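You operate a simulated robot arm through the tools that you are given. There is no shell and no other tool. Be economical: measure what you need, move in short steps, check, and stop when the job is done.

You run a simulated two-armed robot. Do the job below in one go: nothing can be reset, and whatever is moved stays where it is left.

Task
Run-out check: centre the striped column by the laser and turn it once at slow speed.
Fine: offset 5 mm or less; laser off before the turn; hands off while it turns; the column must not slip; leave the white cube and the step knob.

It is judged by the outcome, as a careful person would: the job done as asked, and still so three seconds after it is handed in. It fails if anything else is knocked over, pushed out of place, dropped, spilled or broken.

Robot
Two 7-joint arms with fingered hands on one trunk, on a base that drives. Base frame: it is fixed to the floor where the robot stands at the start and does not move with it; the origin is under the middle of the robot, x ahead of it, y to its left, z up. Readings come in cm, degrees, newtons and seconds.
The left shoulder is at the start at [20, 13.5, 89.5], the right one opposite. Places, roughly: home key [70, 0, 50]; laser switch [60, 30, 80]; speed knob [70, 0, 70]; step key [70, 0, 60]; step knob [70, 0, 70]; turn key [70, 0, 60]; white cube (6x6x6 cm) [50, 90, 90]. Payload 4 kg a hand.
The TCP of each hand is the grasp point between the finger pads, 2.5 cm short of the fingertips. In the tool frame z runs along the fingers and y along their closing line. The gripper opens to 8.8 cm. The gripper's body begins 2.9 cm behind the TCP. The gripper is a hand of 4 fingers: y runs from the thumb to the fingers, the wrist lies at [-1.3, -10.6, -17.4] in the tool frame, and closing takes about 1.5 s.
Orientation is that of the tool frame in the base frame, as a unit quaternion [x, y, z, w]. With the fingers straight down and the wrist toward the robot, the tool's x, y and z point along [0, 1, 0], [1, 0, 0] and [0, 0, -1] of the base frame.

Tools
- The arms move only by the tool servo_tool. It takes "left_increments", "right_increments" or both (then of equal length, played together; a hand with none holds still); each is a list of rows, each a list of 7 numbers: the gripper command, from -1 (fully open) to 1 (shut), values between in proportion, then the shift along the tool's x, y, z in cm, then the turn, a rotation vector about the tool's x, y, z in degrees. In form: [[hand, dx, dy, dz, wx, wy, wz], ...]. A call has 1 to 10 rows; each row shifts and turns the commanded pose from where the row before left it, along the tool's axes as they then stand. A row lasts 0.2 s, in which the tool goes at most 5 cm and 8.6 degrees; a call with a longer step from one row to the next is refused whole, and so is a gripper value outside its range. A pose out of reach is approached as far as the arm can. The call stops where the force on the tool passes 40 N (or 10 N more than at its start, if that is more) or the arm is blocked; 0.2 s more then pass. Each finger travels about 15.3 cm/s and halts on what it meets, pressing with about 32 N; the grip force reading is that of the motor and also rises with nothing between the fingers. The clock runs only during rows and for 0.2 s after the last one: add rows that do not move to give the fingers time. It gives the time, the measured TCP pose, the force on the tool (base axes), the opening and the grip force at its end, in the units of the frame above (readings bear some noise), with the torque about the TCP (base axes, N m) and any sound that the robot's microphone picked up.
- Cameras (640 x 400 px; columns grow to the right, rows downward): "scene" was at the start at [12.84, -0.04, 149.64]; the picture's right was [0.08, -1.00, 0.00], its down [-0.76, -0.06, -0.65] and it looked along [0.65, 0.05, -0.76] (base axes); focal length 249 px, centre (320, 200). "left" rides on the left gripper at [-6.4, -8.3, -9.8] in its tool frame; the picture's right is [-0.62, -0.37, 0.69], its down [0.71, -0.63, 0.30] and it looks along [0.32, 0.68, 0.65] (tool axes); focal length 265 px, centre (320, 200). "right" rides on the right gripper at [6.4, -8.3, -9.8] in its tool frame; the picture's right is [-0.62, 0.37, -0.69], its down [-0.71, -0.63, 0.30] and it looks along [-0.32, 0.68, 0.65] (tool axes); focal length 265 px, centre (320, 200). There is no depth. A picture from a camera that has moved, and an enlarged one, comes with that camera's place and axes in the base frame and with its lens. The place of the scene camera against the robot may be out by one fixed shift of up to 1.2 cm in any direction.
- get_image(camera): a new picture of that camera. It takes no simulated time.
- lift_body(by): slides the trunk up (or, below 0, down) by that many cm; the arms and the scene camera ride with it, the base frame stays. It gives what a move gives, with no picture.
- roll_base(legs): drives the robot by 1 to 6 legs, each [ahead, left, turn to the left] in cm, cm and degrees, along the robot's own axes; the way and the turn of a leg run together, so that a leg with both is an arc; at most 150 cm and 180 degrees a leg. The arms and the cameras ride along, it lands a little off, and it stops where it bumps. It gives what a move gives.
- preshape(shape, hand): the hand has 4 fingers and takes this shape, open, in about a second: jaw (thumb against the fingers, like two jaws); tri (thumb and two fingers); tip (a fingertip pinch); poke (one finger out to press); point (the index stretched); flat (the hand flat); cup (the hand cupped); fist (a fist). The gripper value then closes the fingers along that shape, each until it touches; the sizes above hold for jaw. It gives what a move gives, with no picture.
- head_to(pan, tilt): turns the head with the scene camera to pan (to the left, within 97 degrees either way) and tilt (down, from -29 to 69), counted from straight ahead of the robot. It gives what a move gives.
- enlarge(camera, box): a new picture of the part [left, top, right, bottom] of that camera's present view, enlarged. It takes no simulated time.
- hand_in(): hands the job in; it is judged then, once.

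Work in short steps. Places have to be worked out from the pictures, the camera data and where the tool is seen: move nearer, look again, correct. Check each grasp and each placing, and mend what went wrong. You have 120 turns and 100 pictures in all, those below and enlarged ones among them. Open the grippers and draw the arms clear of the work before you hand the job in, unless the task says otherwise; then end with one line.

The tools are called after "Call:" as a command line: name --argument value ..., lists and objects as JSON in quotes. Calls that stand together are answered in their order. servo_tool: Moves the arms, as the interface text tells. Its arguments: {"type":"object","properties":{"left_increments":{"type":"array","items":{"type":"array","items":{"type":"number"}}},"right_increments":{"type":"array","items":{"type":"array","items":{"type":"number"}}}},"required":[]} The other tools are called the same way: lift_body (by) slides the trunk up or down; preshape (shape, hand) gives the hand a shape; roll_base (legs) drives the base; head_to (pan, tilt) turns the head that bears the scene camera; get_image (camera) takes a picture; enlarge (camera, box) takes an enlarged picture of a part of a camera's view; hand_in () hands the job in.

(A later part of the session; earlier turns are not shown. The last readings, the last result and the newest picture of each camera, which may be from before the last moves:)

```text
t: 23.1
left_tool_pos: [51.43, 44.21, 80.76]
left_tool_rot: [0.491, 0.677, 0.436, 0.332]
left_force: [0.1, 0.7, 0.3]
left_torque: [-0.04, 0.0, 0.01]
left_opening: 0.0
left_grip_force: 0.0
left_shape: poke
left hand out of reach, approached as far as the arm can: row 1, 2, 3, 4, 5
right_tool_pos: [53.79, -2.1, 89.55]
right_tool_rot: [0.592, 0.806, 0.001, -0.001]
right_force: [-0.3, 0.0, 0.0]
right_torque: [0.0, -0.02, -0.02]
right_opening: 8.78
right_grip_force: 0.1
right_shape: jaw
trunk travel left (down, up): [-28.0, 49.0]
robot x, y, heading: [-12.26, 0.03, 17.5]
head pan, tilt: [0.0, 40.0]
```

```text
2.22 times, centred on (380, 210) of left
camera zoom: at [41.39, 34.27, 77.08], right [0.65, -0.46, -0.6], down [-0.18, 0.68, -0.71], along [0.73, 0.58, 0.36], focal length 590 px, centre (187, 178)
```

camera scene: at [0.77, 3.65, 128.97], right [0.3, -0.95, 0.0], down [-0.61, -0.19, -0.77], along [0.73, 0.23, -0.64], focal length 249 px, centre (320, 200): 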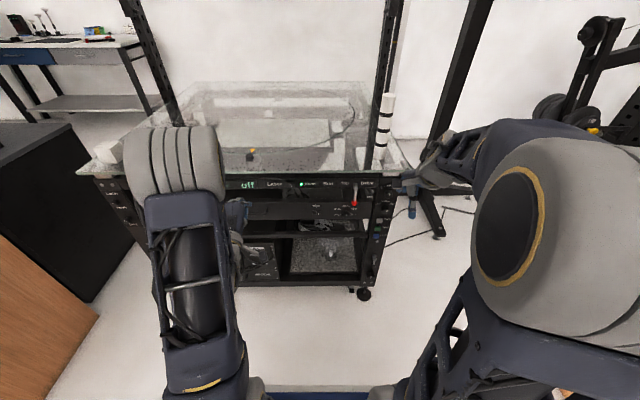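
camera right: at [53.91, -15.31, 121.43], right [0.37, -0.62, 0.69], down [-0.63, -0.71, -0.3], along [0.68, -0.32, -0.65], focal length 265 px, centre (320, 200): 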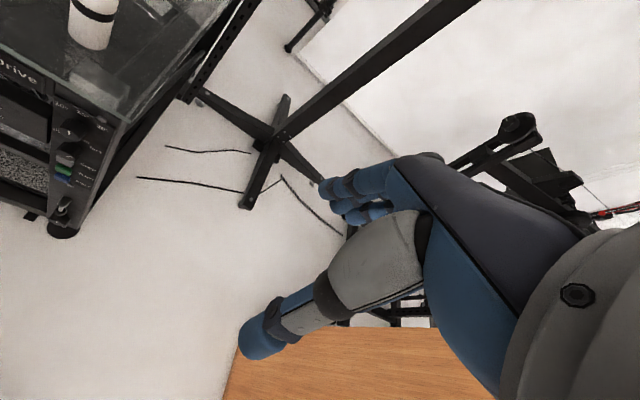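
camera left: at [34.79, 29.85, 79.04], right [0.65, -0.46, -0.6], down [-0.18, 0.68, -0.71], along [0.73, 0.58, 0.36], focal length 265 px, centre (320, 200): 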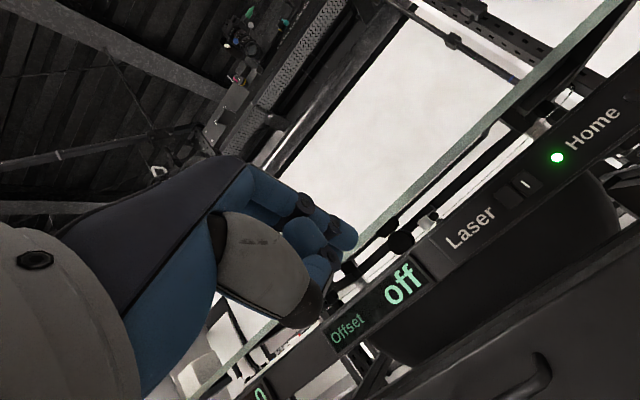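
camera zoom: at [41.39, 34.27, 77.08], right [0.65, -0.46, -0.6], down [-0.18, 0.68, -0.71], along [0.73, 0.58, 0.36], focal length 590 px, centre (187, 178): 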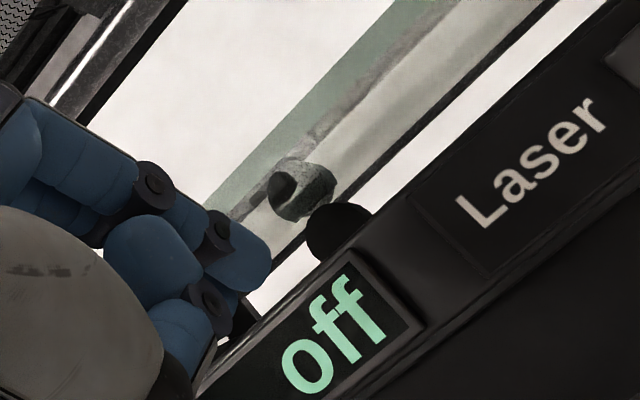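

The left arm cannot get further toward the midline in this pose; I shift the robot 14 cm to the right so the switch lies in line with the hand's comfortable position.

Call:
roll_base --legs '[[0, -14, 0]]'

Call:
enlarge --camera "scene" --box '[220, 150, 320, 230]'

Call:
enlarge --camera "left" --box '[260, 120, 500, 300]'

```text
t: 24.5
left_tool_pos: [55.52, 30.56, 80.88]
left_tool_rot: [0.491, 0.676, 0.436, 0.332]
left_force: [0.1, 0.3, 0.5]
left_torque: [0.0, -0.03, 0.0]
left_opening: 0.0
left_grip_force: 0.1
left_shape: poke
right_tool_pos: [57.97, -15.57, 89.46]
right_tool_rot: [0.593, 0.805, 0.0, 0.0]
right_force: [-0.1, -0.4, 0.3]
right_torque: [0.01, -0.01, -0.01]
right_opening: 8.77
right_grip_force: 0.2
right_shape: jaw
trunk travel left (down, up): [-28.0, 49.0]
robot x, y, heading: [-8.1, -13.66, 17.4]
head pan, tilt: [0.0, 40.0]
```

```text
5.00 times, centred on (270, 190) of scene
camera zoom: at [4.99, -9.85, 128.97], right [0.3, -0.95, 0.0], down [-0.61, -0.19, -0.77], along [0.73, 0.23, -0.64], focal length 1246 px, centre (570, 250)
```

zoom: 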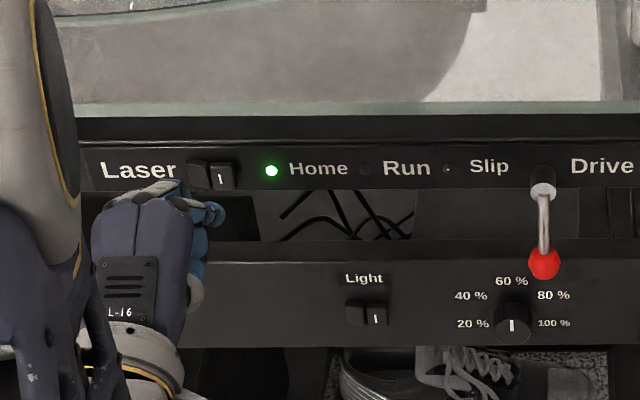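

```text
2.22 times, centred on (380, 210) of left
camera zoom: at [45.58, 20.78, 77.08], right [0.65, -0.46, -0.6], down [-0.18, 0.68, -0.71], along [0.73, 0.58, 0.36], focal length 590 px, centre (187, 178)
```

zoom: 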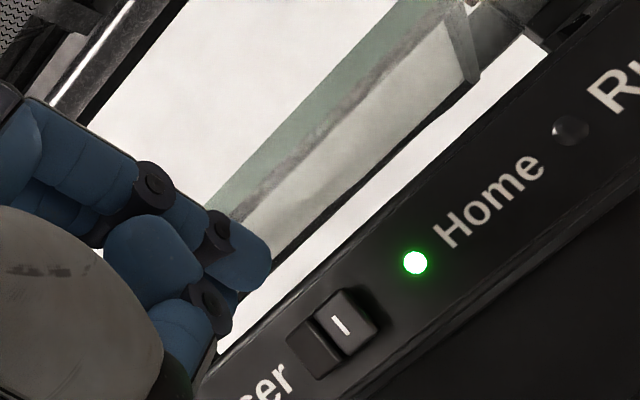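

Tip at about (57.6, 30.4, 79.9), switch half at (63.9, 34.0, 77.5). Since the last command was out of reach, I first play a null row to see whether the arm stays put.

Call:
servo_tool --left_increments '[[-1, 0, 0, 0, 0, 0, 0]]'

```text
t: 24.9
left_tool_pos: [55.49, 30.56, 80.67]
left_tool_rot: [0.491, 0.677, 0.436, 0.332]
left_force: [0.4, -0.2, 0.8]
left_torque: [0.01, -0.01, 0.02]
left_opening: 0.02
left_grip_force: 0.0
left_shape: poke
right_tool_pos: [58.04, -15.64, 89.6]
right_tool_rot: [0.592, 0.806, 0.0, 0.0]
right_force: [0.1, -0.6, 0.0]
right_torque: [0.0, 0.02, -0.03]
right_opening: 8.77
right_grip_force: 0.0
right_shape: jaw
trunk travel left (down, up): [-28.0, 49.0]
robot x, y, heading: [-8.34, -13.28, 17.3]
head pan, tilt: [0.0, 40.0]
```

It stays put. I approach to ~2.5 cm short, aligned sideways and in height.

Call:
servo_tool --left_increments '[[-1, 0.5, -0.14, 1.7, 0, 0, 0], [-1, 0.5, -0.14, 1.7, 0, 0, 0], [-1, 0.5, -0.14, 1.7, 0, 0, 0], [-1, 0, 0, 0, 0, 0, 0]]'

Call:
enlarge --camera "left" --box '[260, 150, 460, 300]'

Call:
enlarge --camera "scene" --box '[220, 150, 300, 210]'

```text
t: 25.9
left_tool_pos: [59.29, 33.6, 78.2]
left_tool_rot: [0.491, 0.677, 0.436, 0.332]
left_force: [0.2, 0.9, 0.6]
left_torque: [-0.03, 0.04, -0.02]
left_opening: 0.02
left_grip_force: 0.0
left_shape: poke
right_tool_pos: [58.03, -15.52, 89.57]
right_tool_rot: [0.592, 0.806, 0.0, 0.0]
right_force: [-1.3, -0.6, -0.6]
right_torque: [0.0, -0.02, 0.04]
right_opening: 8.75
right_grip_force: 0.0
right_shape: jaw
trunk travel left (down, up): [-28.0, 49.0]
robot x, y, heading: [-8.04, -13.2, 17.2]
head pan, tilt: [0.0, 40.0]
```

```text
2.67 times, centred on (360, 225) of left
camera zoom: at [49.39, 23.63, 74.57], right [0.65, -0.46, -0.6], down [-0.18, 0.68, -0.71], along [0.73, 0.58, 0.36], focal length 708 px, centre (213, 133)
```

zoom: 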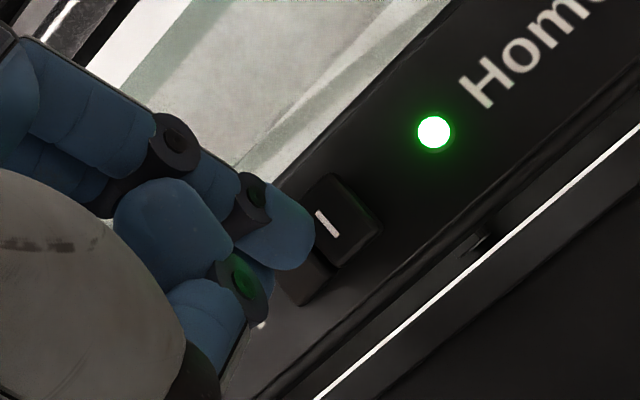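

```text
6.67 times, centred on (260, 180) of scene
camera zoom: at [4.99, -9.85, 128.97], right [0.3, -0.95, 0.0], down [-0.61, -0.19, -0.77], along [0.73, 0.23, -0.64], focal length 1661 px, centre (720, 333)
```

zoom: 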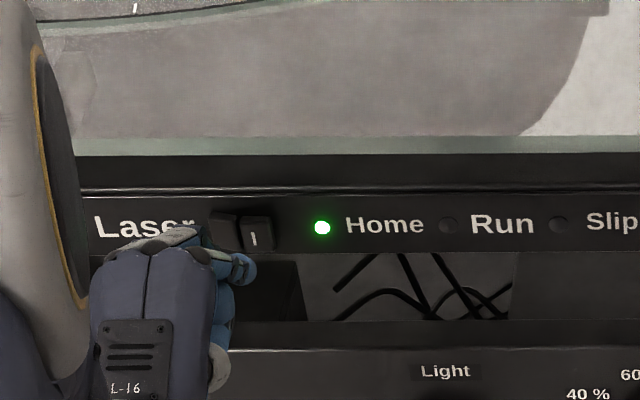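

Alignment in height is good; a 0.6 cm shift to the right is needed. Then I press straight in slowly.

Call:
servo_tool --left_increments '[[-1, -0.3, 0.1, 0.23, 0, 0, 0], [-1, -0.3, 0.1, 0.23, 0, 0, 0], [-1, 0, 0.2, 0.46, 0, 0, 0], [-1, 0, 0.2, 0.46, 0, 0, 0], [-1, 0, 0.2, 0.46, 0, 0, 0], [-1, 0, 0.1, 0.23, 0, 0, 0], [-1, 0, 0.1, 0.23, 0, 0, 0], [-1, 0, 0.1, 0.23, 0, 0, 0]]'

Call:
enlarge --camera "scene" --box '[190, 120, 320, 210]'

```text
t: 27.6
left_tool_pos: [61.65, 33.67, 78.2]
left_tool_rot: [0.495, 0.675, 0.433, 0.335]
left_force: [-26.5, -11.0, 3.5]
left_torque: [-0.05, 0.14, 0.04]
left_opening: 0.01
left_grip_force: 0.2
left_shape: poke
left hand out of reach, approached as far as the arm can: row 8
right_tool_pos: [57.8, -15.7, 89.58]
right_tool_rot: [0.592, 0.806, 0.0, 0.0]
right_force: [0.2, 0.7, 0.3]
right_torque: [0.0, -0.01, 0.01]
right_opening: 8.75
right_grip_force: 0.1
right_shape: jaw
trunk travel left (down, up): [-28.0, 49.0]
robot x, y, heading: [-8.15, -13.23, 17.5]
head pan, tilt: [0.0, 40.0]
stopped in row 8 (left hand): the force on the tool passed its limit at 45 N (the readings are from after the stop); the commanded pose is now the measured one
```

```text
4.44 times, centred on (255, 165) of scene
camera zoom: at [4.87, -9.9, 128.98], right [0.3, -0.95, 0.0], down [-0.61, -0.19, -0.77], along [0.73, 0.23, -0.64], focal length 1107 px, centre (609, 356)
```

zoom: 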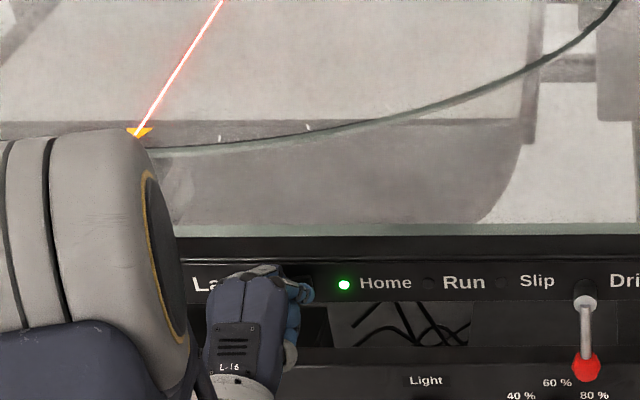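

The laser is on: a red line starts at the triangle. I withdraw the finger and look at the laser pattern.

Call:
servo_tool --left_increments '[[-1, 0, -0.8, -1.8, 0, 0, 0], [-1, 0, -1.2, -2.75, 0, 0, 0], [-1, 0, -1.2, -2.75, 0, 0, 0], [-1, 3, 0, 0, 0, 0, 0], [-1, 3, 0, 0, 0, 0, 0], [-1, 0, 0, 0, 0, 0, 0]]'

Call:
lift_body --by 26

Call:
get_image --camera "scene"

```text
t: 29.0
left_tool_pos: [52.7, 37.16, 78.07]
left_tool_rot: [0.495, 0.675, 0.434, 0.335]
left_force: [-0.1, 0.1, 0.5]
left_torque: [-0.02, 0.0, 0.0]
left_opening: 0.03
left_grip_force: 0.1
left_shape: poke
right_tool_pos: [57.88, -15.55, 89.46]
right_tool_rot: [0.592, 0.806, -0.001, -0.001]
right_force: [0.5, -0.4, -0.6]
right_torque: [0.02, -0.03, 0.04]
right_opening: 8.73
right_grip_force: 0.1
right_shape: jaw
trunk travel left (down, up): [-28.0, 49.0]
robot x, y, heading: [-8.21, -13.38, 17.7]
head pan, tilt: [0.0, 40.0]
```

```text
t: 31.7
left_tool_pos: [52.59, 37.02, 104.02]
left_tool_rot: [0.495, 0.675, 0.433, 0.335]
left_force: [-0.4, -0.1, 0.5]
left_torque: [0.01, 0.0, 0.02]
left_opening: 0.01
left_grip_force: 0.1
left_shape: poke
right_tool_pos: [57.98, -15.55, 115.49]
right_tool_rot: [0.592, 0.806, 0.0, 0.0]
right_force: [-0.3, -0.9, -0.6]
right_torque: [0.0, -0.01, 0.01]
right_opening: 8.75
right_grip_force: 0.2
right_shape: jaw
trunk travel left (down, up): [-54.0, 23.0]
robot x, y, heading: [-8.18, -13.53, 17.4]
head pan, tilt: [0.0, 40.0]
```

```text
55 pictures are left
camera scene: at [4.96, -9.86, 154.97], right [0.3, -0.95, 0.0], down [-0.61, -0.19, -0.77], along [0.73, 0.23, -0.64], focal length 249 px, centre (320, 200)
```

scene: 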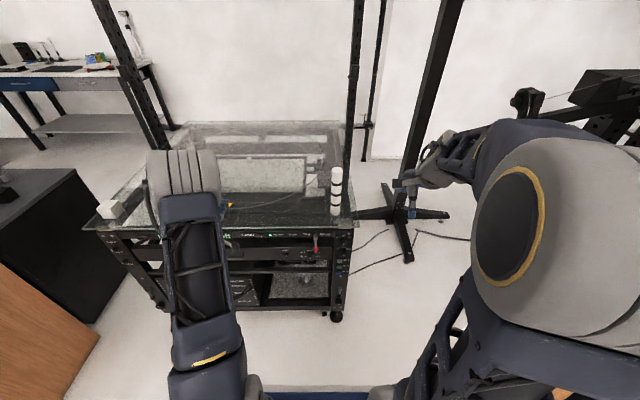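

I lift the trunk, turn the left hand straight down and give it the jaw shape, before swinging round to the column (top near z≈106).

Call:
lift_body --by 20

Call:
servo_tool --left_increments '[[-1, 0, 0, 0, 6.7, 0, 0], [-1, 0, 0, 0, 6.7, 0, 0], [-1, 0, 0, 0, 6.7, 0, 0], [-1, 0, 0, 0, 6.7, 0, 0], [-1, 0, 0, 0, 6.7, 0, 0], [-1, 0, 0, 0, 6.7, 0, 0], [-1, 0, 0, 0, 6.7, 0, 0], [-1, 0, 0, 0, 6.7, 0, 0], [-1, 0, 0, 0, 6.7, 0, 0], [-1, 0, 0, 0, 6.7, 0, 0]]'

Call:
preshape --hand "left" --shape "jaw"

```text
t: 33.9
left_tool_pos: [52.64, 37.12, 124.13]
left_tool_rot: [0.495, 0.675, 0.433, 0.335]
left_force: [0.5, 0.0, 0.0]
left_torque: [-0.01, 0.03, -0.05]
left_opening: 0.01
left_grip_force: 0.1
left_shape: poke
right_tool_pos: [57.97, -15.62, 135.54]
right_tool_rot: [0.592, 0.806, 0.0, 0.0]
right_force: [0.3, -0.2, -0.2]
right_torque: [-0.02, -0.02, 0.03]
right_opening: 8.77
right_grip_force: 0.1
right_shape: jaw
trunk travel left (down, up): [-74.0, 3.0]
robot x, y, heading: [-7.79, -13.11, 17.5]
head pan, tilt: [0.0, 40.0]
```

```text
t: 36.1
left_tool_pos: [52.64, 37.25, 124.1]
left_tool_rot: [0.598, 0.802, -0.01, 0.006]
left_force: [-0.4, 0.6, 0.4]
left_torque: [0.01, -0.03, 0.02]
left_opening: 0.0
left_grip_force: 0.1
left_shape: poke
right_tool_pos: [57.88, -15.66, 135.63]
right_tool_rot: [0.592, 0.806, 0.0, 0.0]
right_force: [-0.8, 0.6, 0.4]
right_torque: [-0.04, -0.02, -0.01]
right_opening: 8.78
right_grip_force: 0.1
right_shape: jaw
trunk travel left (down, up): [-74.0, 3.0]
robot x, y, heading: [-8.01, -13.72, 17.6]
head pan, tilt: [0.0, 40.0]
```

```text
t: 37.0
left_tool_pos: [52.6, 37.11, 124.13]
left_tool_rot: [0.597, 0.802, -0.011, 0.006]
left_force: [1.6, -0.3, -0.1]
left_torque: [-0.01, 0.03, 0.0]
left_opening: 8.8
left_grip_force: 0.1
left_shape: jaw
right_tool_pos: [57.89, -15.48, 135.58]
right_tool_rot: [0.592, 0.806, 0.0, 0.0]
right_force: [-0.7, 0.3, 1.0]
right_torque: [0.01, -0.03, -0.01]
right_opening: 8.75
right_grip_force: 0.2
right_shape: jaw
trunk travel left (down, up): [-74.0, 3.0]
robot x, y, heading: [-8.08, -13.69, 17.3]
head pan, tilt: [0.0, 40.0]
```

Turn the robot 24° right so that the column lies in the left arm's comfortable zone.

Call:
roll_base --legs '[[0, 0, -24]]'

Call:
head_to --pan 20 --tilt 45

Call:
get_image --camera "scene"

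Call:
get_image --camera "left"

```text
t: 38.6
left_tool_pos: [67.95, 8.13, 124.2]
left_tool_rot: [0.751, 0.66, -0.012, 0.004]
left_force: [-0.2, -0.4, -0.2]
left_torque: [-0.01, 0.0, 0.03]
left_opening: 8.77
left_grip_force: 0.1
left_shape: jaw
right_tool_pos: [51.42, -42.18, 135.46]
right_tool_rot: [0.746, 0.665, 0.0, 0.001]
right_force: [-0.2, 0.0, 0.6]
right_torque: [0.0, 0.04, 0.05]
right_opening: 8.79
right_grip_force: 0.1
right_shape: jaw
trunk travel left (down, up): [-74.0, 3.0]
robot x, y, heading: [-8.02, -13.68, -6.9]
head pan, tilt: [0.0, 40.0]
```

```text
t: 39.4
left_tool_pos: [67.99, 8.11, 123.99]
left_tool_rot: [0.751, 0.66, -0.012, 0.003]
left_force: [0.1, 0.0, 0.3]
left_torque: [-0.03, 0.02, 0.01]
left_opening: 8.8
left_grip_force: 0.2
left_shape: jaw
right_tool_pos: [51.49, -42.15, 135.57]
right_tool_rot: [0.747, 0.665, 0.0, 0.0]
right_force: [-0.6, 0.4, 0.0]
right_torque: [-0.03, 0.0, -0.03]
right_opening: 8.76
right_grip_force: 0.1
right_shape: jaw
trunk travel left (down, up): [-74.0, 3.0]
robot x, y, heading: [-7.83, -13.41, -6.6]
head pan, tilt: [20.0, 45.0]
```

```text
54 pictures are left
camera scene: at [5.0, -13.02, 174.25], right [0.23, -0.97, 0.0], down [-0.69, -0.16, -0.71], along [0.69, 0.16, -0.71], focal length 249 px, centre (320, 200)
```

scene: 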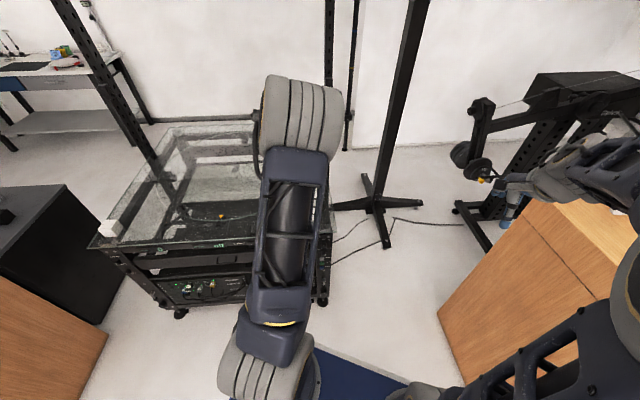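

```text
53 pictures are left
camera left: at [58.87, 3.05, 134.03], right [-0.45, -0.58, -0.67], down [-0.54, 0.78, -0.31], along [0.71, 0.22, -0.67], focal length 265 px, centre (320, 200)
```

left: 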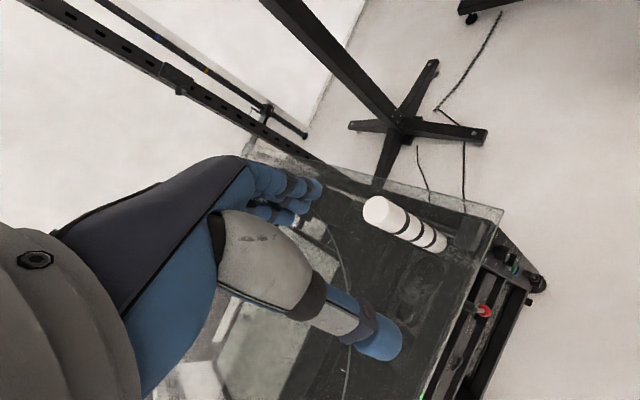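

Column top seems at about (79.5, 7.3, 105). I move the hand over it at a height of 116, levelling the small tilt, and look again.

Call:
servo_tool --left_increments '[[-1, 0.17, 2.9, 0, -0.3, 0.6, 0], [-1, 0.17, 2.9, 0, -0.3, 0.6, 0], [-1, 0.17, 2.9, 0, 0, 0, 0], [-1, 0.17, 2.9, 0, 0, 0, 0], [-1, 0, 0, 4, 0, 0, 0], [-1, 0, 0, 4, 0, 0, 0], [-1, 0, 0, 0, 0, 0, 0]]'

Call:
get_image --camera "left"

```text
t: 41.0
left_tool_pos: [79.27, 7.34, 116.07]
left_tool_rot: [0.751, 0.66, 0.0, 0.001]
left_force: [-0.2, 0.4, -0.4]
left_torque: [0.02, -0.02, 0.01]
left_opening: 8.77
left_grip_force: 0.1
left_shape: jaw
right_tool_pos: [51.4, -42.19, 135.51]
right_tool_rot: [0.746, 0.666, 0.001, -0.001]
right_force: [0.3, 0.1, -0.2]
right_torque: [-0.02, 0.01, 0.0]
right_opening: 8.74
right_grip_force: 0.0
right_shape: jaw
trunk travel left (down, up): [-74.0, 3.0]
robot x, y, heading: [-7.85, -13.62, -6.5]
head pan, tilt: [20.0, 45.0]
```

```text
52 pictures are left
camera left: at [70.17, 2.15, 125.92], right [-0.44, -0.57, -0.69], down [-0.53, 0.79, -0.31], along [0.72, 0.23, -0.65], focal length 265 px, centre (320, 200)
```

left: 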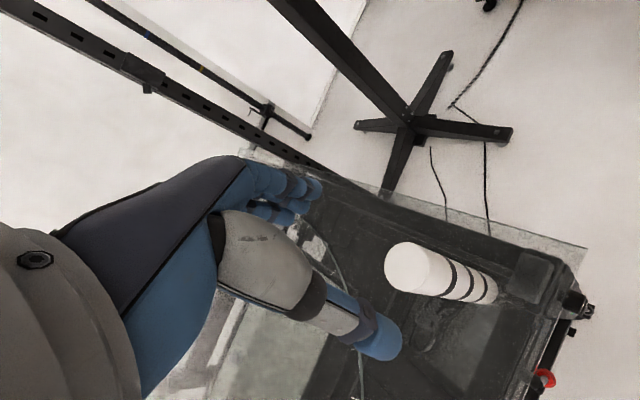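

Refined: column axis about (80.4, 7.8), top z≈104. I correct by ~1.2 cm and lower 5 cm, then check.

Call:
servo_tool --left_increments '[[-1, 0.64, 1.03, 0, 0, 0, 0], [-1, 0, 0, 2.5, 0, 0, 0], [-1, 0, 0, 2.5, 0, 0, 0], [-1, 0, 0, 0, 0, 0, 0]]'

Call:
enlarge --camera "left" --box '[240, 140, 560, 340]'

Call:
head_to --pan 20 --tilt 35

Call:
enlarge --camera "scene" --box '[220, 100, 400, 300]'

```text
t: 42.0
left_tool_pos: [80.4, 7.74, 110.97]
left_tool_rot: [0.751, 0.66, -0.001, 0.001]
left_force: [0.2, 0.4, 0.2]
left_torque: [0.0, 0.0, 0.02]
left_opening: 8.8
left_grip_force: 0.1
left_shape: jaw
right_tool_pos: [51.48, -42.24, 135.59]
right_tool_rot: [0.746, 0.666, 0.001, 0.0]
right_force: [0.1, -0.8, 0.1]
right_torque: [0.04, 0.01, -0.01]
right_opening: 8.75
right_grip_force: 0.0
right_shape: jaw
trunk travel left (down, up): [-74.0, 3.0]
robot x, y, heading: [-7.98, -13.35, -6.7]
head pan, tilt: [20.0, 45.0]
```

```text
2.00 times, centred on (400, 240) of left
camera zoom: at [71.33, 2.59, 120.76], right [-0.44, -0.57, -0.69], down [-0.53, 0.79, -0.31], along [0.72, 0.23, -0.65], focal length 531 px, centre (160, 120)
```

zoom: 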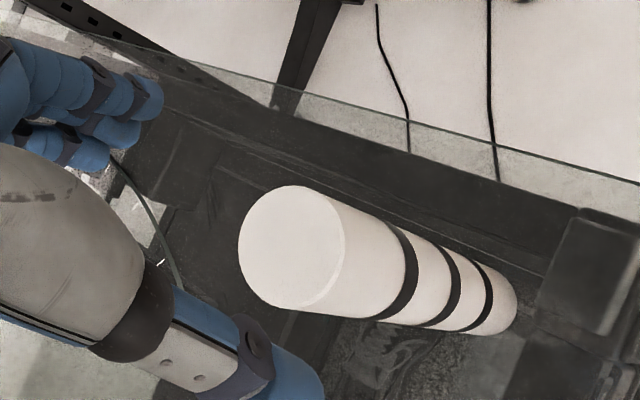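

```text
t: 42.8
left_tool_pos: [80.56, 7.91, 110.97]
left_tool_rot: [0.751, 0.66, -0.001, 0.0]
left_force: [0.0, 0.2, 0.8]
left_torque: [0.01, -0.03, -0.01]
left_opening: 8.77
left_grip_force: 0.1
left_shape: jaw
right_tool_pos: [51.37, -42.2, 135.49]
right_tool_rot: [0.747, 0.665, 0.0, -0.001]
right_force: [0.0, 0.5, 0.5]
right_torque: [0.03, 0.03, 0.01]
right_opening: 8.75
right_grip_force: 0.0
right_shape: jaw
trunk travel left (down, up): [-74.0, 3.0]
robot x, y, heading: [-8.09, -13.65, -6.6]
head pan, tilt: [20.0, 35.0]
```

```text
2.00 times, centred on (310, 200) of scene
camera zoom: at [5.65, -12.86, 175.72], right [0.23, -0.97, 0.0], down [-0.56, -0.13, -0.82], along [0.8, 0.19, -0.57], focal length 498 px, centre (340, 200)
```

zoom: 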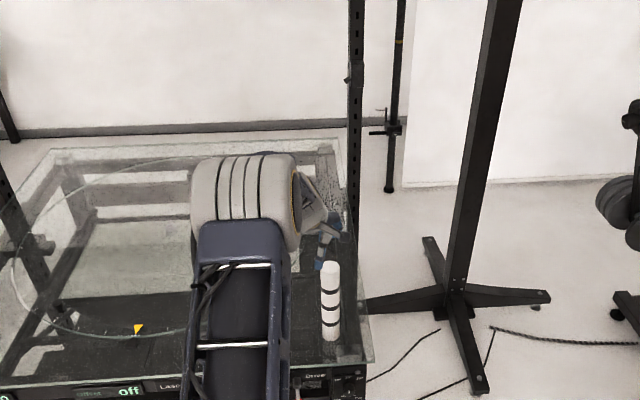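

The hand is centred over the column (axis ≈(80.6, 7.7), top ≈103). The offset display still seems to read "off", so I check that before grasping.

Call:
enlarge --camera "scene" --box '[220, 180, 330, 330]'

Call:
servo_tool --left_increments '[[-1, 0, 0, 2.5, 0, 0, 0], [-1, 0, 0, 2.5, 0, 0, 0], [-1, 0, 0, 2, 0, 0, 0], [-1, 0, 0, 1.5, 0, 0, 0], [-1, 0, 0, 1, 0, 0, 0], [-1, 0, 0, 0, 0, 0, 0]]'

Call:
enlarge --camera "left" --box '[240, 140, 560, 340]'

```text
2.67 times, centred on (275, 255) of scene
camera zoom: at [5.65, -12.86, 175.72], right [0.23, -0.97, 0.0], down [-0.56, -0.13, -0.82], along [0.8, 0.19, -0.57], focal length 664 px, centre (440, 53)
```

zoom: 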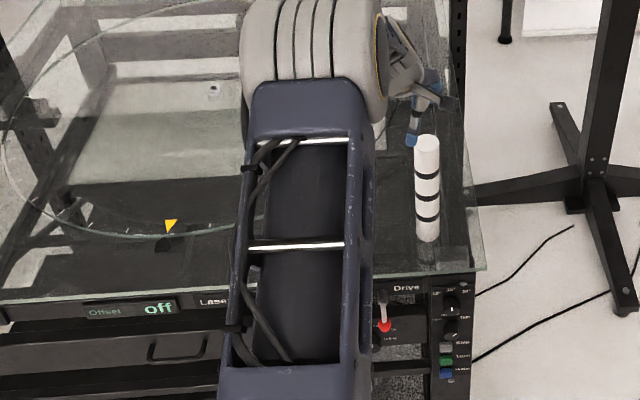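

```text
t: 44.2
left_tool_pos: [80.67, 7.78, 101.61]
left_tool_rot: [0.751, 0.66, -0.001, 0.001]
left_force: [-0.8, 0.3, 0.4]
left_torque: [-0.03, -0.04, -0.01]
left_opening: 8.8
left_grip_force: 0.0
left_shape: jaw
right_tool_pos: [51.38, -42.19, 135.57]
right_tool_rot: [0.746, 0.666, 0.0, 0.0]
right_force: [0.2, -0.5, -0.3]
right_torque: [0.02, -0.02, 0.0]
right_opening: 8.74
right_grip_force: 0.1
right_shape: jaw
trunk travel left (down, up): [-74.0, 3.0]
robot x, y, heading: [-8.11, -13.83, -6.5]
head pan, tilt: [20.0, 35.0]
```

```text
2.00 times, centred on (400, 240) of left
camera zoom: at [71.44, 2.43, 111.36], right [-0.45, -0.57, -0.69], down [-0.53, 0.79, -0.31], along [0.72, 0.23, -0.65], focal length 531 px, centre (160, 120)
```

zoom: 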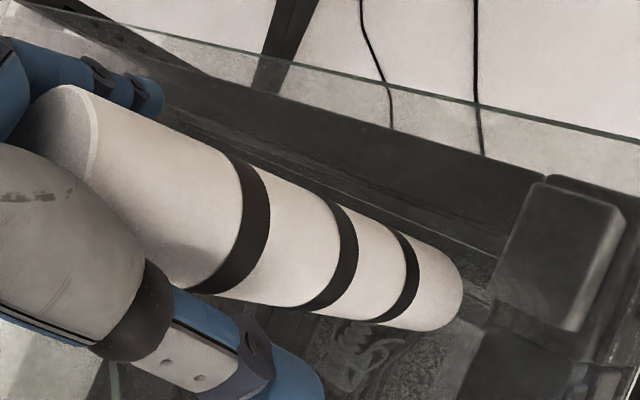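

The laser has gone off again by itself (timed or momentary) — I'll deal with that once the column is placed. The column is between thumb and fingers; I close gently.

Call:
servo_tool --left_increments '[[-0.6, 0, 0, 0, 0, 0, 0], [-0.3, 0, 0, 0, 0, 0, 0], [-0.15, 0, 0, 0, 0, 0, 0], [-0.05, 0, 0, 0, 0, 0, 0], [0.05, 0, 0, 0, 0, 0, 0], [0.2, 0, 0, 0, 0, 0, 0], [0.5, 0, 0, 0, 0, 0, 0], [1, 0, 0, 0, 0, 0, 0], [1, 0, 0, 0, 0, 0, 0], [1, 0, 0, 0, 0, 0, 0]]'

Call:
enlarge --camera "left" --box '[200, 140, 520, 340]'

```text
t: 46.4
left_tool_pos: [80.69, 7.7, 101.61]
left_tool_rot: [0.751, 0.66, -0.001, 0.001]
left_force: [-0.3, 0.8, -0.7]
left_torque: [0.02, 0.02, 0.01]
left_opening: 3.22
left_grip_force: 31.9
left_shape: jaw
right_tool_pos: [51.42, -42.25, 135.44]
right_tool_rot: [0.746, 0.666, 0.0, 0.0]
right_force: [0.5, 0.2, 0.6]
right_torque: [-0.01, -0.01, -0.01]
right_opening: 8.77
right_grip_force: 0.0
right_shape: jaw
trunk travel left (down, up): [-74.0, 3.0]
robot x, y, heading: [-8.24, -13.75, -6.8]
head pan, tilt: [20.0, 35.0]
```

```text
2.00 times, centred on (360, 240) of left
camera zoom: at [71.44, 2.43, 111.36], right [-0.45, -0.57, -0.69], down [-0.53, 0.79, -0.31], along [0.72, 0.23, -0.65], focal length 531 px, centre (240, 120)
```

zoom: 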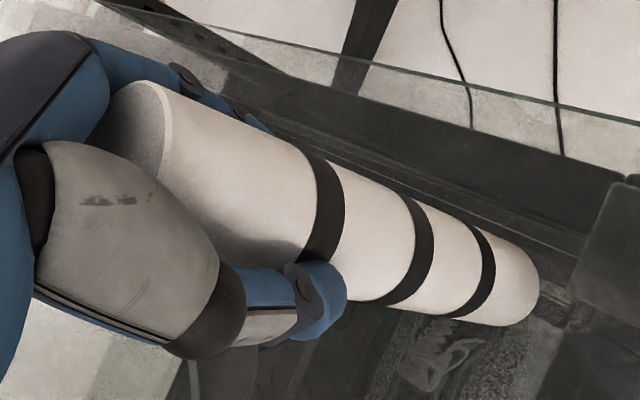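

Grip force 32 N with opening 3.2 (less than the ~4.1 cm diameter, perhaps a chord grip). I lift 3 cm and check that it holds upright.

Call:
servo_tool --left_increments '[[1, 0, 0, -0.5, 0, 0, 0], [1, 0, 0, -0.5, 0, 0, 0], [1, 0, 0, -1, 0, 0, 0], [1, 0, 0, -1, 0, 0, 0], [1, 0, 0, 0, 0, 0, 0]]'

Call:
enlarge --camera "left" --box '[200, 140, 520, 340]'

Call:
enlarge --camera "scene" --box '[270, 190, 350, 290]'

```text
t: 47.6
left_tool_pos: [80.67, 7.73, 104.56]
left_tool_rot: [0.752, 0.66, -0.002, 0.0]
left_force: [0.7, -0.4, -1.8]
left_torque: [0.0, 0.03, -0.01]
left_opening: 3.17
left_grip_force: 32.2
left_shape: jaw
right_tool_pos: [51.4, -42.22, 135.55]
right_tool_rot: [0.746, 0.666, 0.0, 0.0]
right_force: [-0.2, 0.2, -0.1]
right_torque: [-0.01, 0.01, 0.0]
right_opening: 8.78
right_grip_force: 0.1
right_shape: jaw
trunk travel left (down, up): [-74.0, 3.0]
robot x, y, heading: [-8.13, -13.45, -6.6]
head pan, tilt: [20.0, 35.0]
```

```text
2.00 times, centred on (360, 240) of left
camera zoom: at [71.51, 2.5, 114.36], right [-0.45, -0.57, -0.69], down [-0.53, 0.79, -0.31], along [0.72, 0.23, -0.65], focal length 531 px, centre (240, 120)
```

zoom: 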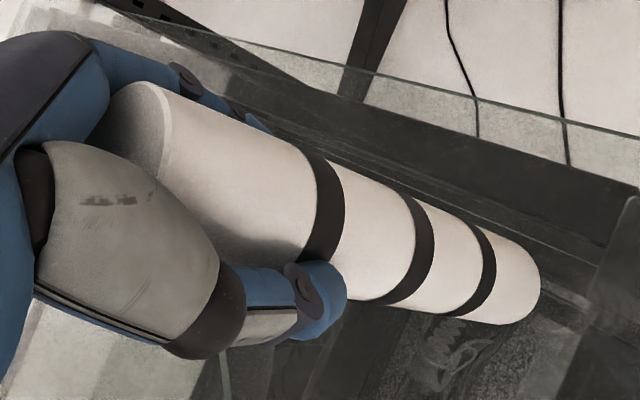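

```text
4.00 times, centred on (310, 240) of scene
camera zoom: at [5.66, -12.86, 175.73], right [0.23, -0.97, 0.0], down [-0.56, -0.13, -0.82], along [0.8, 0.19, -0.57], focal length 997 px, centre (360, 40)
```

zoom: 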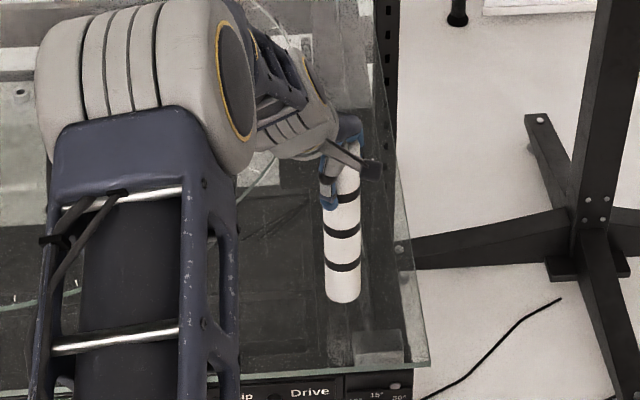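

It holds, but the scene view shows the column about 1.3 cm to the tool's −x side (a chord grip). I set it down, open, shift, and re-grip centrally.

Call:
servo_tool --left_increments '[[1, 0, 0, 1, 0, 0, 0], [1, 0, 0, 1, 0, 0, 0], [1, 0, 0, 0.5, 0, 0, 0], [1, 0, 0, 0.4, 0, 0, 0], [0.4, 0, 0, 0, 0, 0, 0], [0.2, 0, 0, 0, 0, 0, 0], [0, 0, 0, 0, 0, 0, 0], [-0.4, 0, 0, 0, 0, 0, 0], [-1, 0, 0, 0, 0, 0, 0], [-1, 0, 0, 0, 0, 0, 0]]'

Call:
servo_tool --left_increments '[[-1, -0.65, 0, 0, 0, 0, 0], [-1, -0.65, 0, 0, 0, 0, 0], [-0.3, 0, 0, 0, 0, 0, 0], [-0.15, 0, 0, 0, 0, 0, 0], [-0.05, 0, 0, 0, 0, 0, 0], [0.05, 0, 0, 0, 0, 0, 0], [0.2, 0, 0, 0, 0, 0, 0], [0.6, 0, 0, 0, 0, 0, 0], [1, 0, 0, 0, 0, 0, 0], [1, 0, 0, 0, 0, 0, 0]]'

Call:
enlarge --camera "scene" --box '[270, 190, 350, 290]'

```text
t: 49.8
left_tool_pos: [80.65, 7.7, 101.64]
left_tool_rot: [0.751, 0.66, -0.001, 0.001]
left_force: [-0.5, 0.4, 0.0]
left_torque: [-0.02, 0.0, -0.04]
left_opening: 8.76
left_grip_force: 0.0
left_shape: jaw
right_tool_pos: [51.42, -42.19, 135.45]
right_tool_rot: [0.747, 0.665, 0.001, 0.0]
right_force: [0.1, -0.6, -0.2]
right_torque: [-0.02, 0.01, -0.02]
right_opening: 8.76
right_grip_force: 0.0
right_shape: jaw
trunk travel left (down, up): [-74.0, 3.0]
robot x, y, heading: [-8.06, -13.42, -6.6]
head pan, tilt: [20.0, 35.0]
```

```text
t: 52.0
left_tool_pos: [80.36, 6.42, 101.63]
left_tool_rot: [0.751, 0.66, 0.0, 0.0]
left_force: [0.2, 1.1, 0.8]
left_torque: [-0.01, -0.01, -0.02]
left_opening: 2.84
left_grip_force: 31.7
left_shape: jaw
right_tool_pos: [51.4, -42.2, 135.5]
right_tool_rot: [0.747, 0.665, 0.0, 0.0]
right_force: [-0.7, -1.1, 0.8]
right_torque: [0.01, 0.02, 0.0]
right_opening: 8.78
right_grip_force: 0.0
right_shape: jaw
trunk travel left (down, up): [-74.0, 3.0]
robot x, y, heading: [-7.99, -13.65, -6.4]
head pan, tilt: [20.0, 35.0]
```

```text
4.00 times, centred on (310, 240) of scene
camera zoom: at [5.66, -12.86, 175.73], right [0.23, -0.97, 0.0], down [-0.56, -0.13, -0.82], along [0.8, 0.19, -0.57], focal length 997 px, centre (360, 40)
```

zoom: 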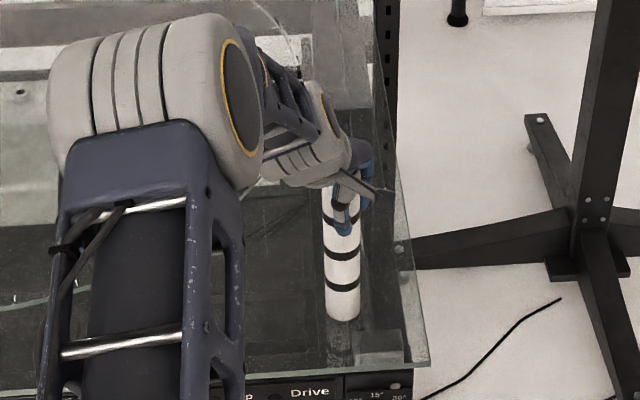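

The opening got smaller (2.84 vs 3.22), so I overshot: solving both chords puts the axis about 0.85 cm back. I re-grip there.

Call:
servo_tool --left_increments '[[0.3, 0, 0, 0, 0, 0, 0], [0, 0, 0, 0, 0, 0, 0], [-0.5, 0, 0, 0, 0, 0, 0], [-1, 0, 0, 0, 0, 0, 0], [-1, 0, 0, 0, 0, 0, 0], [-1, 0, 0, 0, 0, 0, 0], [-1, 0.85, 0, 0, 0, 0, 0], [-1, 0, 0, 0, 0, 0, 0]]'

Call:
servo_tool --left_increments '[[-0.3, 0, 0, 0, 0, 0, 0], [-0.15, 0, 0, 0, 0, 0, 0], [-0.05, 0, 0, 0, 0, 0, 0], [0.05, 0, 0, 0, 0, 0, 0], [0.15, 0, 0, 0, 0, 0, 0], [0.3, 0, 0, 0, 0, 0, 0], [0.6, 0, 0, 0, 0, 0, 0], [1, 0, 0, 0, 0, 0, 0], [1, 0, 0, 0, 0, 0, 0]]'

Call:
enlarge --camera "scene" --box '[270, 190, 350, 290]'

```text
t: 53.8
left_tool_pos: [80.55, 7.31, 101.61]
left_tool_rot: [0.751, 0.66, -0.001, 0.0]
left_force: [0.3, -0.7, 0.0]
left_torque: [0.01, 0.03, -0.01]
left_opening: 8.79
left_grip_force: 0.1
left_shape: jaw
right_tool_pos: [51.48, -42.3, 135.57]
right_tool_rot: [0.747, 0.665, 0.0, 0.0]
right_force: [-0.8, -0.1, 0.6]
right_torque: [0.0, 0.01, -0.04]
right_opening: 8.78
right_grip_force: 0.2
right_shape: jaw
trunk travel left (down, up): [-74.0, 3.0]
robot x, y, heading: [-7.64, -13.63, -6.8]
head pan, tilt: [20.0, 35.0]
```

```text
t: 55.8
left_tool_pos: [80.56, 7.39, 101.56]
left_tool_rot: [0.751, 0.66, 0.0, 0.001]
left_force: [-1.5, -0.2, -0.1]
left_torque: [0.01, 0.03, 0.01]
left_opening: 3.26
left_grip_force: 32.4
left_shape: jaw
right_tool_pos: [51.44, -42.2, 135.59]
right_tool_rot: [0.747, 0.665, 0.0, 0.0]
right_force: [-1.1, 0.0, 0.6]
right_torque: [0.01, 0.0, -0.01]
right_opening: 8.73
right_grip_force: 0.2
right_shape: jaw
trunk travel left (down, up): [-74.0, 3.0]
robot x, y, heading: [-7.89, -13.8, -6.4]
head pan, tilt: [20.0, 35.0]
```

```text
4.00 times, centred on (310, 240) of scene
camera zoom: at [5.66, -12.86, 175.73], right [0.23, -0.97, 0.0], down [-0.56, -0.13, -0.82], along [0.8, 0.19, -0.57], focal length 997 px, centre (360, 40)
```

zoom: 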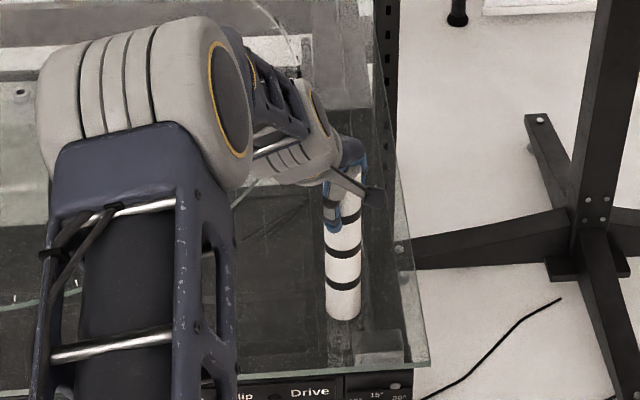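

Now it is gripped centrally (opening 3.26). I lift 9 cm and turn the base back to face the cart, carrying the column.

Call:
servo_tool --left_increments '[[1, 0, 0, -1, 0, 0, 0], [1, 0, 0, -2, 0, 0, 0], [1, 0, 0, -2, 0, 0, 0], [1, 0, 0, -2, 0, 0, 0], [1, 0, 0, -2, 0, 0, 0], [1, 0, 0, 0, 0, 0, 0]]'

Call:
roll_base --legs '[[0, 0, 24], [20, 8, 0]]'

Call:
head_to --pan 0 --tilt 45

Call:
get_image --camera "scene"

Call:
get_image --camera "left"

```text
t: 57.2
left_tool_pos: [80.64, 7.41, 110.69]
left_tool_rot: [0.751, 0.661, 0.0, 0.0]
left_force: [-0.4, 0.1, -2.5]
left_torque: [0.0, 0.03, -0.04]
left_opening: 3.27
left_grip_force: 32.4
left_shape: jaw
right_tool_pos: [51.43, -42.1, 135.54]
right_tool_rot: [0.747, 0.665, 0.0, 0.0]
right_force: [0.6, -0.5, -0.2]
right_torque: [0.0, 0.02, -0.01]
right_opening: 8.78
right_grip_force: 0.1
right_shape: jaw
trunk travel left (down, up): [-74.0, 3.0]
robot x, y, heading: [-8.13, -13.51, -6.5]
head pan, tilt: [20.0, 35.0]
```

```text
t: 60.1
left_tool_pos: [80.82, 55.42, 110.63]
left_tool_rot: [0.596, 0.803, -0.001, 0.001]
left_force: [0.5, -0.4, -1.2]
left_torque: [0.0, -0.02, 0.01]
left_opening: 3.28
left_grip_force: 32.6
left_shape: jaw
right_tool_pos: [74.57, -1.67, 135.6]
right_tool_rot: [0.591, 0.807, 0.0, 0.0]
right_force: [0.5, -1.5, 0.1]
right_torque: [-0.01, 0.07, -0.01]
right_opening: 8.75
right_grip_force: 0.0
right_shape: jaw
trunk travel left (down, up): [-74.0, 3.0]
robot x, y, heading: [8.98, 0.24, 17.4]
head pan, tilt: [20.0, 35.0]
```

```text
t: 60.9
left_tool_pos: [80.84, 55.49, 110.62]
left_tool_rot: [0.597, 0.803, 0.0, 0.001]
left_force: [0.8, 0.6, -2.1]
left_torque: [-0.02, -0.02, 0.04]
left_opening: 3.28
left_grip_force: 32.2
left_shape: jaw
right_tool_pos: [74.68, -1.59, 135.45]
right_tool_rot: [0.59, 0.808, 0.0, 0.0]
right_force: [0.1, 0.7, -0.7]
right_torque: [0.03, -0.04, -0.01]
right_opening: 8.77
right_grip_force: 0.0
right_shape: jaw
trunk travel left (down, up): [-74.0, 3.0]
robot x, y, heading: [9.08, 0.11, 17.6]
head pan, tilt: [0.0, 45.0]
```

```text
42 pictures are left
camera scene: at [21.31, 3.74, 174.25], right [0.3, -0.95, 0.0], down [-0.67, -0.21, -0.71], along [0.67, 0.21, -0.71], focal length 249 px, centre (320, 200)
```

scene: 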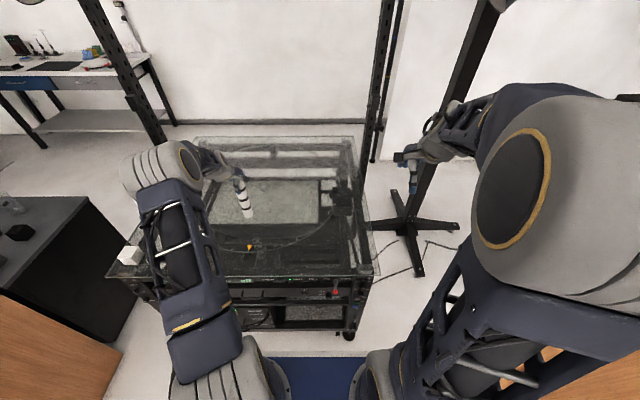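

```text
41 pictures are left
camera left: at [74.69, 46.97, 120.44], right [-0.17, -0.7, -0.69], down [-0.81, 0.5, -0.31], along [0.56, 0.51, -0.65], focal length 265 px, centre (320, 200)
```

left: 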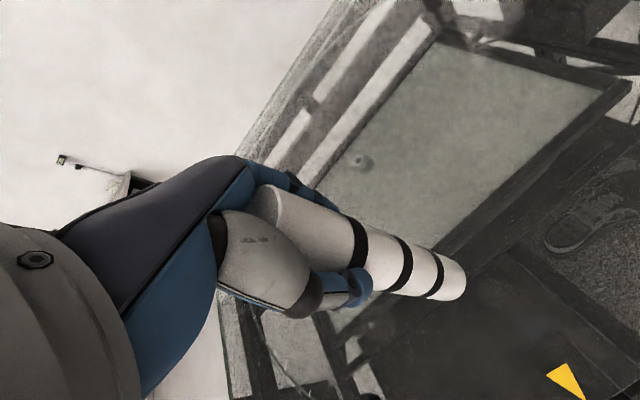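

The column is carried safely. I enlarge the disc to compare the hub spot with the rim.

Call:
enlarge --camera "scene" --box '[170, 130, 370, 265]'

```text
2.96 times, centred on (270, 198) of scene
camera zoom: at [21.31, 3.74, 174.25], right [0.3, -0.95, 0.0], down [-0.67, -0.21, -0.71], along [0.67, 0.21, -0.71], focal length 738 px, centre (468, 207)
```

zoom: 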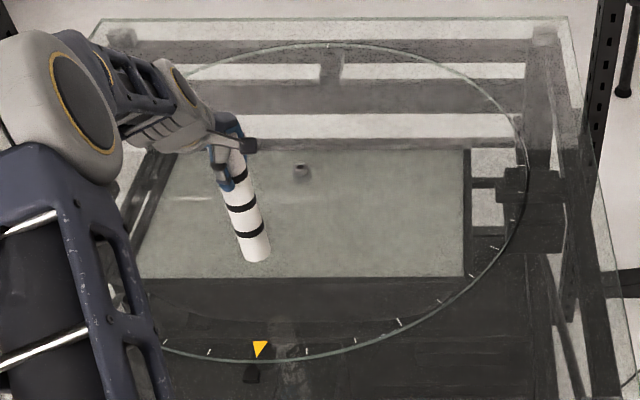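

The hub spot is the rim's centre within a few mm, at about (108.7, 63.6), glass z≈83. I drive 25 cm ahead; the arm will do the rest.

Call:
roll_base --legs '[[25, 0, 0]]'

Call:
get_image --camera "left"

Call:
get_image --camera "scene"

```text
t: 62.7
left_tool_pos: [105.17, 62.85, 110.65]
left_tool_rot: [0.597, 0.802, 0.0, 0.001]
left_force: [-0.6, -0.4, -2.2]
left_torque: [0.02, 0.0, -0.02]
left_opening: 3.28
left_grip_force: 32.2
left_shape: jaw
right_tool_pos: [98.62, 5.76, 135.58]
right_tool_rot: [0.593, 0.806, -0.001, 0.0]
right_force: [-0.3, 0.1, -0.1]
right_torque: [0.0, -0.02, -0.02]
right_opening: 8.77
right_grip_force: 0.2
right_shape: jaw
trunk travel left (down, up): [-74.0, 3.0]
robot x, y, heading: [32.9, 7.45, 17.5]
head pan, tilt: [0.0, 45.0]
```

```text
39 pictures are left
camera left: at [98.9, 54.35, 120.45], right [-0.18, -0.7, -0.69], down [-0.81, 0.5, -0.31], along [0.56, 0.5, -0.65], focal length 265 px, centre (320, 200)
```

left: 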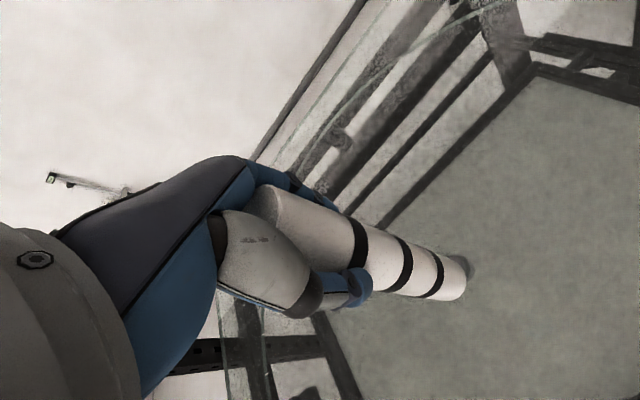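

```text
38 pictures are left
camera scene: at [45.38, 11.28, 174.25], right [0.3, -0.95, 0.0], down [-0.67, -0.21, -0.71], along [0.67, 0.21, -0.71], focal length 249 px, centre (320, 200)
```

scene: 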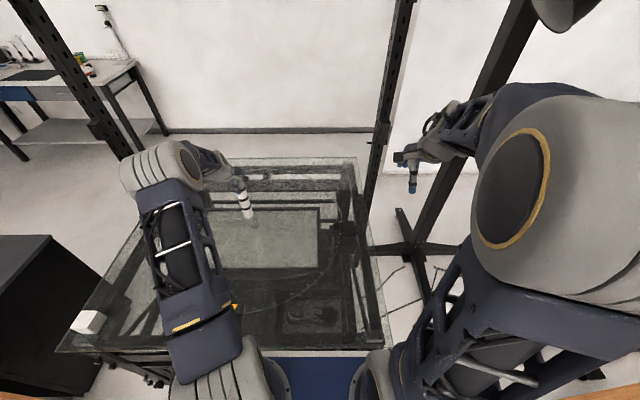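

The spot is just behind the column's foot. I zoom in on both views.

Call:
enlarge --camera "scene" --box '[210, 170, 290, 240]'

Call:
enlarge --camera "left" --box '[390, 220, 510, 320]'

```text
5.71 times, centred on (250, 205) of scene
camera zoom: at [45.38, 11.28, 174.25], right [0.3, -0.95, 0.0], down [-0.67, -0.21, -0.71], along [0.67, 0.21, -0.71], focal length 1424 px, centre (720, 171)
```

zoom: 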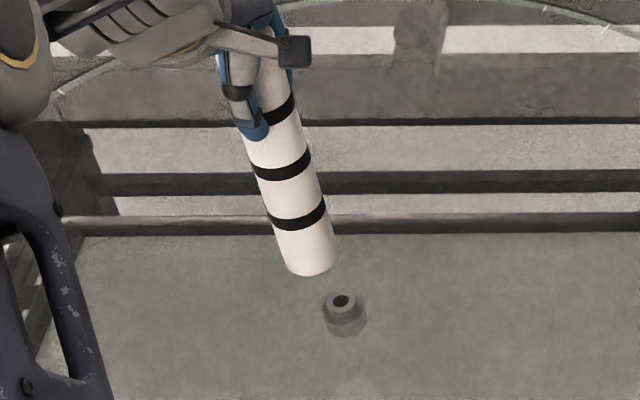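

```text
4.00 times, centred on (450, 270) of left
camera zoom: at [98.9, 54.35, 120.45], right [-0.18, -0.7, -0.69], down [-0.81, 0.5, -0.31], along [0.56, 0.5, -0.65], focal length 1062 px, centre (-200, -80)
```

zoom: 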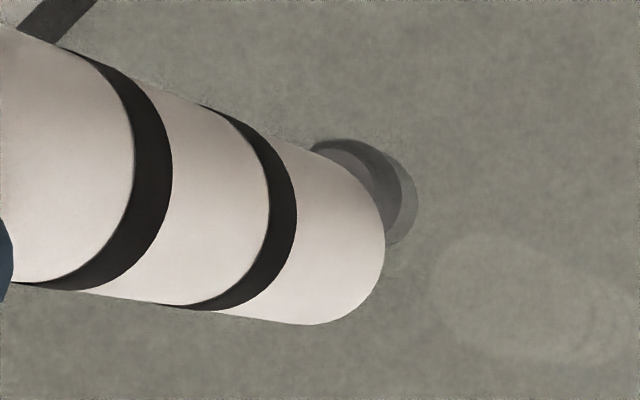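

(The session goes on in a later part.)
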